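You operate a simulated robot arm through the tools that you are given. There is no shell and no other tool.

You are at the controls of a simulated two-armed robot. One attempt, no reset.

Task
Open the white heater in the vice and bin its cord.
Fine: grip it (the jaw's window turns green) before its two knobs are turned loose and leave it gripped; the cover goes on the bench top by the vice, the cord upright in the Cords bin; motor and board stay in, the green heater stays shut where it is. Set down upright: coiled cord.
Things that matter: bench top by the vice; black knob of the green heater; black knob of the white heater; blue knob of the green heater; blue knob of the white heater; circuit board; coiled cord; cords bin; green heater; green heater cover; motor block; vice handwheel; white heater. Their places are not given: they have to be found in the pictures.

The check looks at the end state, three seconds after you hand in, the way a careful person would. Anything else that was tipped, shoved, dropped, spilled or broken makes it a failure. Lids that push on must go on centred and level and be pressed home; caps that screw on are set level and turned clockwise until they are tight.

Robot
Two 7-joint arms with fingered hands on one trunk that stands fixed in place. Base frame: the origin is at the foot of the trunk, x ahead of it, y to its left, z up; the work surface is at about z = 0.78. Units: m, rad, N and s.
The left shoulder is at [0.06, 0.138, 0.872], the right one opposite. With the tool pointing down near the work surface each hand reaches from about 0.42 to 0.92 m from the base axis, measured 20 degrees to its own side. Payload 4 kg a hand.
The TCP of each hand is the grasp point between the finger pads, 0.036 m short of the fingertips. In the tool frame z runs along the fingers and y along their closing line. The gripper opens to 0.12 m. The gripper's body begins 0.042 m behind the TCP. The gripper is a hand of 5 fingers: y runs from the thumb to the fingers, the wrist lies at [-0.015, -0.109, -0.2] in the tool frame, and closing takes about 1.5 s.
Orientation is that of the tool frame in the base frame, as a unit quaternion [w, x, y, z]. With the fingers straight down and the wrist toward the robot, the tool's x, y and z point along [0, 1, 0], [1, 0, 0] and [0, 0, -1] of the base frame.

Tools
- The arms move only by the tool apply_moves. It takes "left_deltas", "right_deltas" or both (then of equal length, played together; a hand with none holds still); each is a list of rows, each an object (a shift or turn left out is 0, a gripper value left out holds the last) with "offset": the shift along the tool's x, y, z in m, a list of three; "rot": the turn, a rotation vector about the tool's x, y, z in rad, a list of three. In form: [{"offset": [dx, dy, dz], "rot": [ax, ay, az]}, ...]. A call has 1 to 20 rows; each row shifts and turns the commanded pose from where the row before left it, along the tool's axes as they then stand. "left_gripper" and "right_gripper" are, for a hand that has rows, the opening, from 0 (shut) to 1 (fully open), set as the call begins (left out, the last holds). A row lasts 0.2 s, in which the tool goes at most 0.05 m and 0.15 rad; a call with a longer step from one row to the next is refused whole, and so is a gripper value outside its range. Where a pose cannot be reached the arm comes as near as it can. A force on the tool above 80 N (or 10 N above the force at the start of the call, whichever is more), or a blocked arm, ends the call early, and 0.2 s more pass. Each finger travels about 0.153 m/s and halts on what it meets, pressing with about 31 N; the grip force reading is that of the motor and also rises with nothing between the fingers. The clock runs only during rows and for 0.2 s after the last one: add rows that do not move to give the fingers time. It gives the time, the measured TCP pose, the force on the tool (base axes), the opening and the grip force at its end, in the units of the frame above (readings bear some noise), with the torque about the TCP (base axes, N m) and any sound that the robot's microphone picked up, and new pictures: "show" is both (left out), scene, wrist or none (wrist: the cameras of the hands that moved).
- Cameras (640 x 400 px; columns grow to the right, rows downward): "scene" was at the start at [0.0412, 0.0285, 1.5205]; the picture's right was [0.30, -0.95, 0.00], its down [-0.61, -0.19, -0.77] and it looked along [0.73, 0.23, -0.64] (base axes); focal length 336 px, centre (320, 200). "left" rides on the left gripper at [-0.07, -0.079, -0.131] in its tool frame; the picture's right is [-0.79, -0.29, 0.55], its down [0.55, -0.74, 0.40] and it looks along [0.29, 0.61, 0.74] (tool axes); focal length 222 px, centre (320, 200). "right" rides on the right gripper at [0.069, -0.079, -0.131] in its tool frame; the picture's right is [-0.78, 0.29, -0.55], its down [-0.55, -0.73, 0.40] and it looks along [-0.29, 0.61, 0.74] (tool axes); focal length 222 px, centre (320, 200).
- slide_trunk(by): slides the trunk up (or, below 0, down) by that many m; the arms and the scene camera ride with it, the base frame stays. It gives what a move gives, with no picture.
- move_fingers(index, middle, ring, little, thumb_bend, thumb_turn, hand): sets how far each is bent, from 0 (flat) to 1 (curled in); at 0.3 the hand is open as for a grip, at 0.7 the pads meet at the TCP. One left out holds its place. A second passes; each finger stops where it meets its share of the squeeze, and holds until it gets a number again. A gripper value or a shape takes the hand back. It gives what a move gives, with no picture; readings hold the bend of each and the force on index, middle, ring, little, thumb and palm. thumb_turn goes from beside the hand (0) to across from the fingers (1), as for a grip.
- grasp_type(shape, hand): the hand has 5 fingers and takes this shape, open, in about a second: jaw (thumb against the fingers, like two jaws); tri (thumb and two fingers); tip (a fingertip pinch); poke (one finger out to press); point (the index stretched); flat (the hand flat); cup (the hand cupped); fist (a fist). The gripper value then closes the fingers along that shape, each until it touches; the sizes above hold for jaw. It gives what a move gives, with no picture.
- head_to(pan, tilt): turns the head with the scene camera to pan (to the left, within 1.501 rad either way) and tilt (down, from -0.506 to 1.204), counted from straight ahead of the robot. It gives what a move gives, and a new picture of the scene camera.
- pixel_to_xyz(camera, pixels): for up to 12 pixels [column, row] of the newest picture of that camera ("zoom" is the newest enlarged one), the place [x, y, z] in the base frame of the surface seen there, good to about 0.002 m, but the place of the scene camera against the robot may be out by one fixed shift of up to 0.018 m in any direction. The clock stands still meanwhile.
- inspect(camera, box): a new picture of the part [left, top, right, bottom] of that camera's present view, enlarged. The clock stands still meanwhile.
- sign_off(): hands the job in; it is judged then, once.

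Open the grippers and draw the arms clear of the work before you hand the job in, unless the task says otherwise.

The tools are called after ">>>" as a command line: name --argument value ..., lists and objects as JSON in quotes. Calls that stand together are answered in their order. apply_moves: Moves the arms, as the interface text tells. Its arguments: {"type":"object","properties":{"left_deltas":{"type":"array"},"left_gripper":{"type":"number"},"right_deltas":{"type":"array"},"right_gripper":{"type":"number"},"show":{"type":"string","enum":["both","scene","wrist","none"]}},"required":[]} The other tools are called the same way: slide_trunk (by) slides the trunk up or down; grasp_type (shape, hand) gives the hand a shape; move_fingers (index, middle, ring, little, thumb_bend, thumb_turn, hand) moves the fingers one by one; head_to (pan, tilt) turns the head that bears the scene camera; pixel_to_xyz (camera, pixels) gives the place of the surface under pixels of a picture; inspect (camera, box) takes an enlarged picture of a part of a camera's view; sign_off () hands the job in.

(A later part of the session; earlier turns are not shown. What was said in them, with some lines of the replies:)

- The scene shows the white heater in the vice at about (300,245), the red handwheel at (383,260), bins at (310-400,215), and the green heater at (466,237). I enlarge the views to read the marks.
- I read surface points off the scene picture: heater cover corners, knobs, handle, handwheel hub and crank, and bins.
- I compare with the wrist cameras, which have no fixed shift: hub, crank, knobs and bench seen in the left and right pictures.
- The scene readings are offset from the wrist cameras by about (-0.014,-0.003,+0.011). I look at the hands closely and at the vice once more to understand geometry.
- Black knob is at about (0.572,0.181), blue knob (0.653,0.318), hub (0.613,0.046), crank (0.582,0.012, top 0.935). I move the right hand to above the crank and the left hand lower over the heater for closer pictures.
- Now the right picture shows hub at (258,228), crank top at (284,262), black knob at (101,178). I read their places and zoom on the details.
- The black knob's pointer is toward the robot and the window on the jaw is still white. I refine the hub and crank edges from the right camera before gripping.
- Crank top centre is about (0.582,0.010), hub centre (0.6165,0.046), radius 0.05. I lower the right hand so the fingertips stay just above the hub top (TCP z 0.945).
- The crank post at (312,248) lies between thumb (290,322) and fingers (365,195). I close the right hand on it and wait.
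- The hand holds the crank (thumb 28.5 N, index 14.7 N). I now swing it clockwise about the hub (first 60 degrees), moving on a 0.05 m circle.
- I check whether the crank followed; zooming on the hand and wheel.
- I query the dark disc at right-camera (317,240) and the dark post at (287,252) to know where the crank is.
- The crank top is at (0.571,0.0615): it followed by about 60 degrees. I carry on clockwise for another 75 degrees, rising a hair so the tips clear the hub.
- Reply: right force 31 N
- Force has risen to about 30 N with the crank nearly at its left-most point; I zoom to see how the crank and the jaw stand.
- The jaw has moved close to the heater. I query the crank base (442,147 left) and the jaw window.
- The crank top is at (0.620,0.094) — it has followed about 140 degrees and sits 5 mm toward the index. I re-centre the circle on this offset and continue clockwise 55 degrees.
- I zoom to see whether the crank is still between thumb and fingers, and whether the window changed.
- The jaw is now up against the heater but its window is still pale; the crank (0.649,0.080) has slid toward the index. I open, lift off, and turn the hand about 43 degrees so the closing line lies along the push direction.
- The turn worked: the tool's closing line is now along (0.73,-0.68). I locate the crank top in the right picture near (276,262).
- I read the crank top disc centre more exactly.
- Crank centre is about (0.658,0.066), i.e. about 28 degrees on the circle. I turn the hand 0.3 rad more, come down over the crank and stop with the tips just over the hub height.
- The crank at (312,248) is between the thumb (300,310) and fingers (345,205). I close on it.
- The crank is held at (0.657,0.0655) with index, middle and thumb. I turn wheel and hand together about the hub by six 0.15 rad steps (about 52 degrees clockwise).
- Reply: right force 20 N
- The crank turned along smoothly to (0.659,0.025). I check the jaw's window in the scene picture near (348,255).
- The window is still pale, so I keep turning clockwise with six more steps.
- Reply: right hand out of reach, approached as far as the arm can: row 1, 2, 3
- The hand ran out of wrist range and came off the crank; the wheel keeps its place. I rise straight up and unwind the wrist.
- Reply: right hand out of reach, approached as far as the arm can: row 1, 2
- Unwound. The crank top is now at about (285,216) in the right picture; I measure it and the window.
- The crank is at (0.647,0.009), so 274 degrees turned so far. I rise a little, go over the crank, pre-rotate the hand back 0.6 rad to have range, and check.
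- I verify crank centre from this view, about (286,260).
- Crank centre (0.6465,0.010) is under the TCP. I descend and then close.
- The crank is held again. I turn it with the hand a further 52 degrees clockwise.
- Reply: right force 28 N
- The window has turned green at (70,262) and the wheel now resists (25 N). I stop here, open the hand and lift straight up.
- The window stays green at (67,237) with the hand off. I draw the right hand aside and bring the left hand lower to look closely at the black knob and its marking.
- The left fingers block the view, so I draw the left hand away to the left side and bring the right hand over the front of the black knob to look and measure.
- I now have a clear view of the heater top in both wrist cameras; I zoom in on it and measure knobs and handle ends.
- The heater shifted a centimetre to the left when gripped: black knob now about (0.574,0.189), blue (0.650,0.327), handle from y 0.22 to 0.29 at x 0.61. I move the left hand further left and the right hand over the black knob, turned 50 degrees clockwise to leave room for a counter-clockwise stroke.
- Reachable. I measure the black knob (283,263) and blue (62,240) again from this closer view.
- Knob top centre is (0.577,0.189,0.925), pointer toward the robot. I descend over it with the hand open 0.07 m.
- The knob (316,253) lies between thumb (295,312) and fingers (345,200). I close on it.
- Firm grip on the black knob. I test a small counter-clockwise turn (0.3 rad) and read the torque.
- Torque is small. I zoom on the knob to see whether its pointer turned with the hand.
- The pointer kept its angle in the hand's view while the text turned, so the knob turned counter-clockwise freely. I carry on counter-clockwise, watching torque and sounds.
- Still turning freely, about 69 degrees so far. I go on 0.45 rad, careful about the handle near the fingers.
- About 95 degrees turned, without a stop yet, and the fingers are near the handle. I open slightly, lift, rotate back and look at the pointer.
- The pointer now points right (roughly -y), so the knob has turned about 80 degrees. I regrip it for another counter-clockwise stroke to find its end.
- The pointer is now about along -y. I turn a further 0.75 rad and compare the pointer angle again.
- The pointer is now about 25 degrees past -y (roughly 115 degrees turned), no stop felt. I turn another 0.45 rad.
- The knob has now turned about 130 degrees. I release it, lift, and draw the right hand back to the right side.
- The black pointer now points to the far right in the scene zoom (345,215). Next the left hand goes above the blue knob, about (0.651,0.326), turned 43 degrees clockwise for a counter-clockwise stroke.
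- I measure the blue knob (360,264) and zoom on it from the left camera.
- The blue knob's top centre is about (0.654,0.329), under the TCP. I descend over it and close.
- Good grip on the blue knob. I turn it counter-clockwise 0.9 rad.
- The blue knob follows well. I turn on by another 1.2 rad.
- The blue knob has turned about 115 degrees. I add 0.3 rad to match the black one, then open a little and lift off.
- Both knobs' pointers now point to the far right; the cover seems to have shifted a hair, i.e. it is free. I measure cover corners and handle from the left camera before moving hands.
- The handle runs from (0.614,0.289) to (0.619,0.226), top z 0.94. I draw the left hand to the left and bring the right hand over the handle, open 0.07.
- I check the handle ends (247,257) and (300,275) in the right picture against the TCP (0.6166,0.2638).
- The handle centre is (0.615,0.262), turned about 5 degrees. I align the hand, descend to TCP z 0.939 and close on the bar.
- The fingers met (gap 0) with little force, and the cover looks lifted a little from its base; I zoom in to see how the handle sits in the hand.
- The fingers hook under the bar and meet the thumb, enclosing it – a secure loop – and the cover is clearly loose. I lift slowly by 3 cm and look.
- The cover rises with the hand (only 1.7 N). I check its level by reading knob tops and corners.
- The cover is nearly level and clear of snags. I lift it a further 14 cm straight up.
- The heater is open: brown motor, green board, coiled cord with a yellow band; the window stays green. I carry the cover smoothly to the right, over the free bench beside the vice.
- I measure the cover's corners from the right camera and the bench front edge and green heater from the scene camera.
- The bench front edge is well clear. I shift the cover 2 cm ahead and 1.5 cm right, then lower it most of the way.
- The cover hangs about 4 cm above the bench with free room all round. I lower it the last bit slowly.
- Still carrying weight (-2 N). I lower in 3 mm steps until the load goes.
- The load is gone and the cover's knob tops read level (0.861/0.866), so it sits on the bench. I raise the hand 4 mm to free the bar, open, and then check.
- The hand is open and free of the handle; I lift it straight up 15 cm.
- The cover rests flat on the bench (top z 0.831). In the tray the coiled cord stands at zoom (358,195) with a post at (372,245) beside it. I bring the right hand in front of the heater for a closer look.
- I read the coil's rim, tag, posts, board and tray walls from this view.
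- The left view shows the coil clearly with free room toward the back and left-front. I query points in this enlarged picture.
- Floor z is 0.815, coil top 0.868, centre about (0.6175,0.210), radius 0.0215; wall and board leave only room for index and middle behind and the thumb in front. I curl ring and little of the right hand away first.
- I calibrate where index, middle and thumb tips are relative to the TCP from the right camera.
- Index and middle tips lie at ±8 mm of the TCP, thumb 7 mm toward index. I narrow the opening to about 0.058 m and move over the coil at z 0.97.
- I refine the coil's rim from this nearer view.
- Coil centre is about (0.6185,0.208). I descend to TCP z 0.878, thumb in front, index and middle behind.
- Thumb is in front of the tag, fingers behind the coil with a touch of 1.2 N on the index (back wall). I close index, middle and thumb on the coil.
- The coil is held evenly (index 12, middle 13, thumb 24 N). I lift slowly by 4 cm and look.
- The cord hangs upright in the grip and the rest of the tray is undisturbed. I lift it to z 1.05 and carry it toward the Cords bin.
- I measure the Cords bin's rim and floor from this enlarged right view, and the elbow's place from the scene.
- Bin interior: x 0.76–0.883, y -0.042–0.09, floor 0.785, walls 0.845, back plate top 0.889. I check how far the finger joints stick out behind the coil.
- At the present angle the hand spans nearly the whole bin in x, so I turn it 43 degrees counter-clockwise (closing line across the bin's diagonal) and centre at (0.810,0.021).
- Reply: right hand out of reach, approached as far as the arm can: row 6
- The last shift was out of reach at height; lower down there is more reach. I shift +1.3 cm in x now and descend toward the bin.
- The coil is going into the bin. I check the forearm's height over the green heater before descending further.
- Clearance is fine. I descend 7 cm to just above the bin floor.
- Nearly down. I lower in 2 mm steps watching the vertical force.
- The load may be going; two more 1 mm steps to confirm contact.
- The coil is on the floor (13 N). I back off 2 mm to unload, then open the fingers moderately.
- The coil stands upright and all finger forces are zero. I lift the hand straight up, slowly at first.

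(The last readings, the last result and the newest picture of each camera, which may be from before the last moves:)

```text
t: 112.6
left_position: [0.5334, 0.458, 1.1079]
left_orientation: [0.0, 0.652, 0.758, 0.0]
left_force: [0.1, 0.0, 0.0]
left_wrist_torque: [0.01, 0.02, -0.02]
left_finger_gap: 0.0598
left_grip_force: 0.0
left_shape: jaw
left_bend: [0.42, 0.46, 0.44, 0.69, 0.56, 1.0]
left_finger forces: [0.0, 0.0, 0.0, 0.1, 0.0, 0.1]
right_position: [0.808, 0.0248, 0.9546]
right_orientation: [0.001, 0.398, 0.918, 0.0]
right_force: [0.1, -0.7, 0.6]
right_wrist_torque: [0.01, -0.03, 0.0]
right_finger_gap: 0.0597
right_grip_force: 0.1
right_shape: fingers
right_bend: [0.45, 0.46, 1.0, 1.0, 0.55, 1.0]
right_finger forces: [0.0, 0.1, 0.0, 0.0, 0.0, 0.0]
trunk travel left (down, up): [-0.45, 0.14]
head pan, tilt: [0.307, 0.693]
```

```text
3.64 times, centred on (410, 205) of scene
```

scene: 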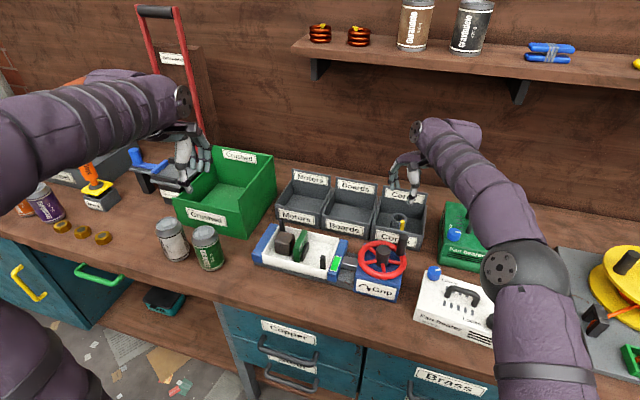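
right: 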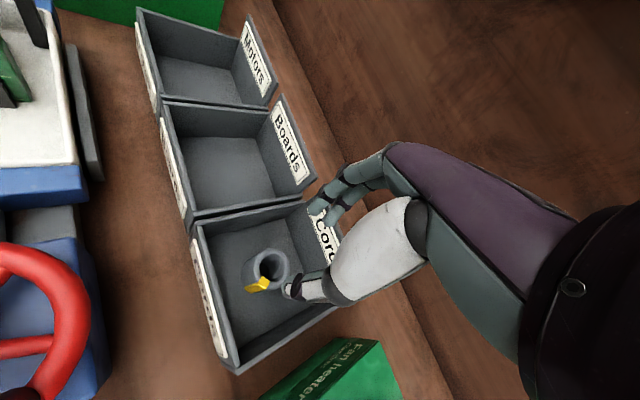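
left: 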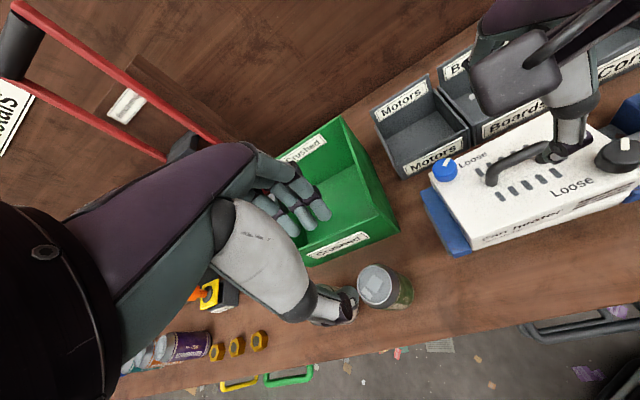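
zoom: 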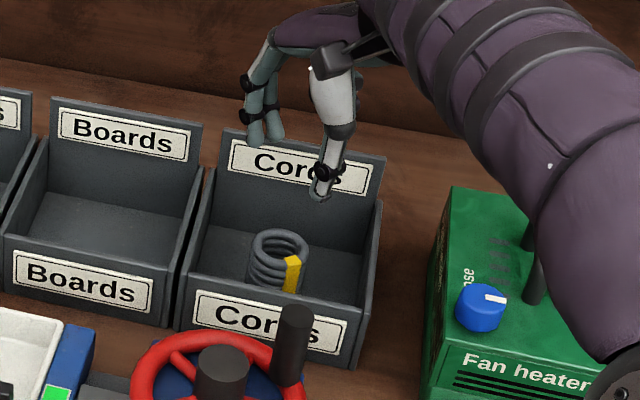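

The cord stands upright in the Cords bin. I raise and draw the right hand back to the right, open both hands and raise the left.

>>> apply_moves --right_deltas '[{"offset": [0.017, -0.018, -0.03]}, {"offset": [0.017, -0.018, -0.03]}, {"offset": [0.017, -0.018, -0.03]}, {"rot": [0, 0, 0.15]}, {"rot": [0, 0, 0.15]}, {"rot": [0, 0, 0.15]}, {"rot": [0, 0, 0.15]}, {"rot": [0, 0, 0.15]}, {"offset": [-0.04, -0.02, -0.01]}, {"offset": [-0.04, -0.02, -0.01]}, {"offset": [-0.04, -0.02, -0.01]}, {"offset": [-0.04, -0.02, -0.01]}, {"offset": [-0.04, -0.02, -0.01]}, {"offset": [-0.04, -0.02, -0.01]}, {"offset": [-0.04, -0.02, -0.01]}, {}]' --left_deltas '[{"offset": [0, 0, -0.02]}, {"offset": [0, 0, -0.02]}, {"offset": [0, 0, -0.02]}, {"offset": [0, 0, -0.02]}, {}, {}, {}, {}, {}, {}, {}, {}, {}, {}, {}, {}]' --left_gripper 1.0

>>> grasp_type --hand "right" --shape "jaw"

>>> inspect --camera "scene" --box '[230, 160, 530, 360]'

```text
t: 116.0
left_position: [0.5307, 0.4568, 1.1869]
left_orientation: [0.0, 0.652, 0.758, 0.001]
left_force: [-0.5, 0.6, -0.2]
left_wrist_torque: [-0.02, 0.0, 0.05]
left_finger_gap: 0.1198
left_grip_force: 0.1
left_shape: jaw
left_bend: [0.3, 0.3, 0.3, 0.3, 0.3, 0.97]
left_finger forces: [0.1, 0.0, 0.0, 0.0, 0.0, 0.1]
right_position: [0.5932, -0.2541, 1.1107]
right_orientation: [0.0, 0.705, 0.709, 0.001]
right_force: [-1.0, 0.3, 0.3]
right_wrist_torque: [0.0, -0.01, 0.02]
right_finger_gap: 0.0595
right_grip_force: 0.1
right_shape: fingers
right_bend: [0.45, 0.46, 1.0, 1.0, 0.55, 1.0]
right_finger forces: [0.0, 0.0, 0.1, 0.1, 0.1, 0.0]
trunk travel left (down, up): [-0.45, 0.14]
head pan, tilt: [0.307, 0.693]
```

scene: 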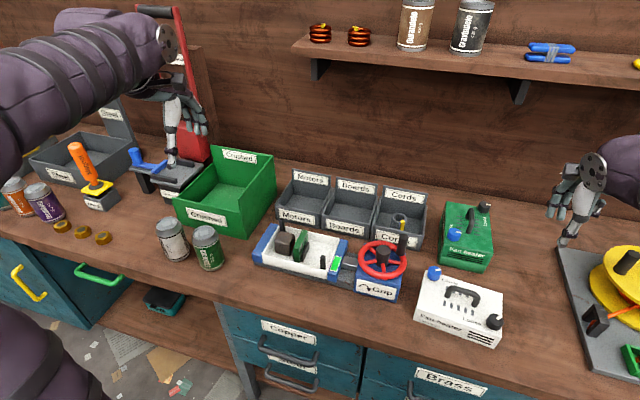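
right: 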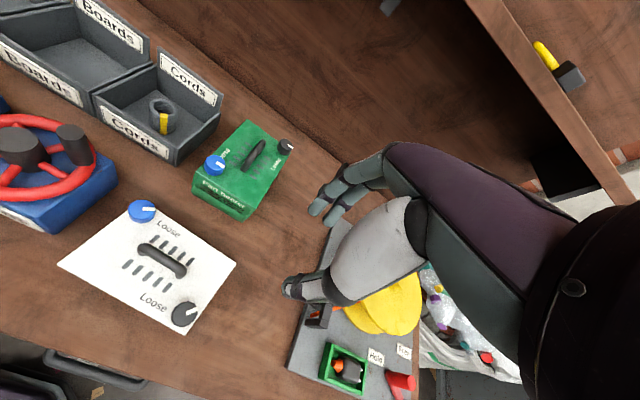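
left: 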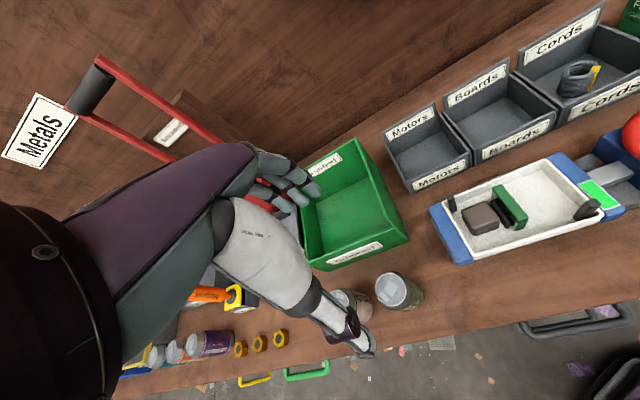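

```text
t: 116.9
left_position: [0.5304, 0.4574, 1.1866]
left_orientation: [0.0, 0.652, 0.758, 0.0]
left_force: [0.2, -0.5, -0.3]
left_wrist_torque: [-0.01, -0.03, 0.03]
left_finger_gap: 0.1193
left_grip_force: 0.1
left_shape: jaw
left_bend: [0.3, 0.3, 0.3, 0.3, 0.3, 0.97]
left_finger forces: [0.0, 0.0, 0.0, 0.0, 0.0, 0.0]
right_position: [0.5945, -0.2535, 1.1111]
right_orientation: [0.001, 0.706, 0.709, 0.0]
right_force: [-0.1, 0.5, 0.3]
right_wrist_torque: [-0.01, 0.05, 0.02]
right_finger_gap: 0.1197
right_grip_force: 0.0
right_shape: jaw
right_bend: [0.3, 0.3, 0.3, 0.3, 0.3, 0.97]
right_finger forces: [0.1, 0.0, 0.0, 0.1, 0.1, 0.0]
trunk travel left (down, up): [-0.45, 0.14]
head pan, tilt: [0.307, 0.693]
```

```text
2.00 times, centred on (380, 260) of scene
```

zoom: 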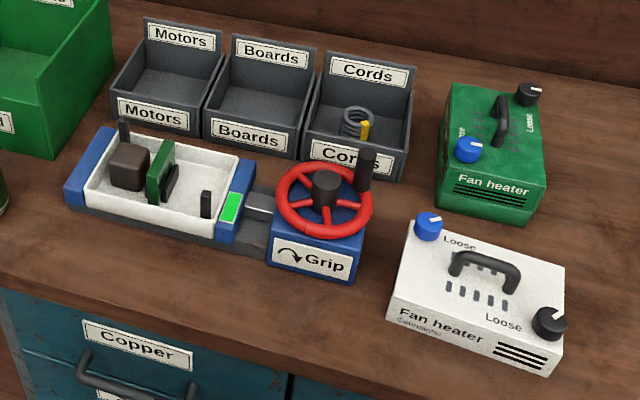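

All seems done: window green, cover on the bench, cord upright, motor and board in. I verify positions: green heater knobs, cover corners and the coil.

>>> pixel_to_xyz --camera "right" --pixels '[[214, 164], [286, 146], [75, 262], [140, 222], [228, 265], [182, 322], [160, 104], [165, 122], [255, 155]]'

>>> inspect --camera "left" --box '[420, 20, 640, 270]'

>>> inspect --camera "right" --box '[0, 20, 320, 350]'

```text
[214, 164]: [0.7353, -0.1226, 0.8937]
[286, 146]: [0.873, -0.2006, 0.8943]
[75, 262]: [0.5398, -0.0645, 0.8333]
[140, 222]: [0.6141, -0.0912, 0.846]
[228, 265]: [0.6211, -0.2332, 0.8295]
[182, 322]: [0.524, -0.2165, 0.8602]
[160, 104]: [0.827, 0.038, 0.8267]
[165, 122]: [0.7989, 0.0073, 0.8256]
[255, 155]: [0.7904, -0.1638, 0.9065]
```

```text
1.60 times, centred on (530, 145) of left
```

zoom: 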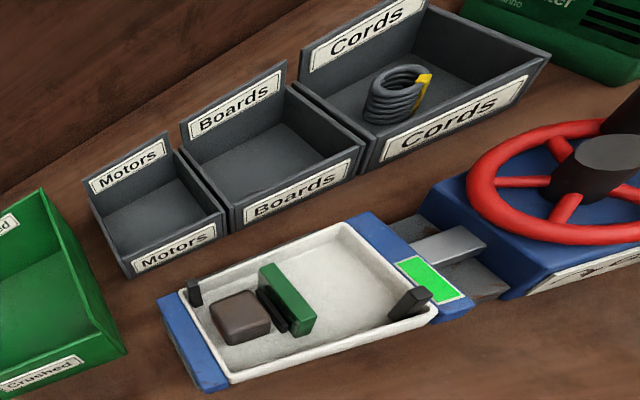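

```text
1.21 times, centred on (160, 185) of right
```

zoom: 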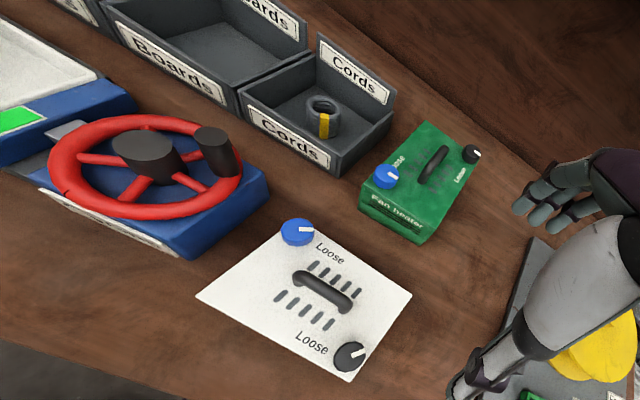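

The green heater's knobs read as at the start, the cover sits level on the bench, the cord stands upright in the Cords bin, and the window is still green with motor and board in place. Both hands are open and clear, so I hand in.

>>> sign_off

```text
The job is handed in.
```

The white heater is open and its cord stands upright in the Cords bin. I handed the job in; I haven't seen the check's verdict.

- **Vice:** I turned the handwheel clockwise until the jaw's window went green, before touching either knob. The window was still green at the end.
- **Heater position:** The gripping jaw pushed the white heater about 1 cm to the left.
- **Knobs:** I turned the black and blue knobs about 130 degrees counter-clockwise each. I never felt an end stop. The cover then came away with under 2 N of force.
- **Cover:** It lies flat on the bench top to the right of the vice, about 4 cm from it.
- **Cord:** It was lifted out and released on the bin floor. The last pictures show it standing on its own.
- **Everything else:** The motor block and circuit board are still in the white heater. The green heater is shut, and its knobs read the same place as at the start, within measuring error. In the last pictures nothing else looked tipped or moved.

Both hands are open and clear of the work.
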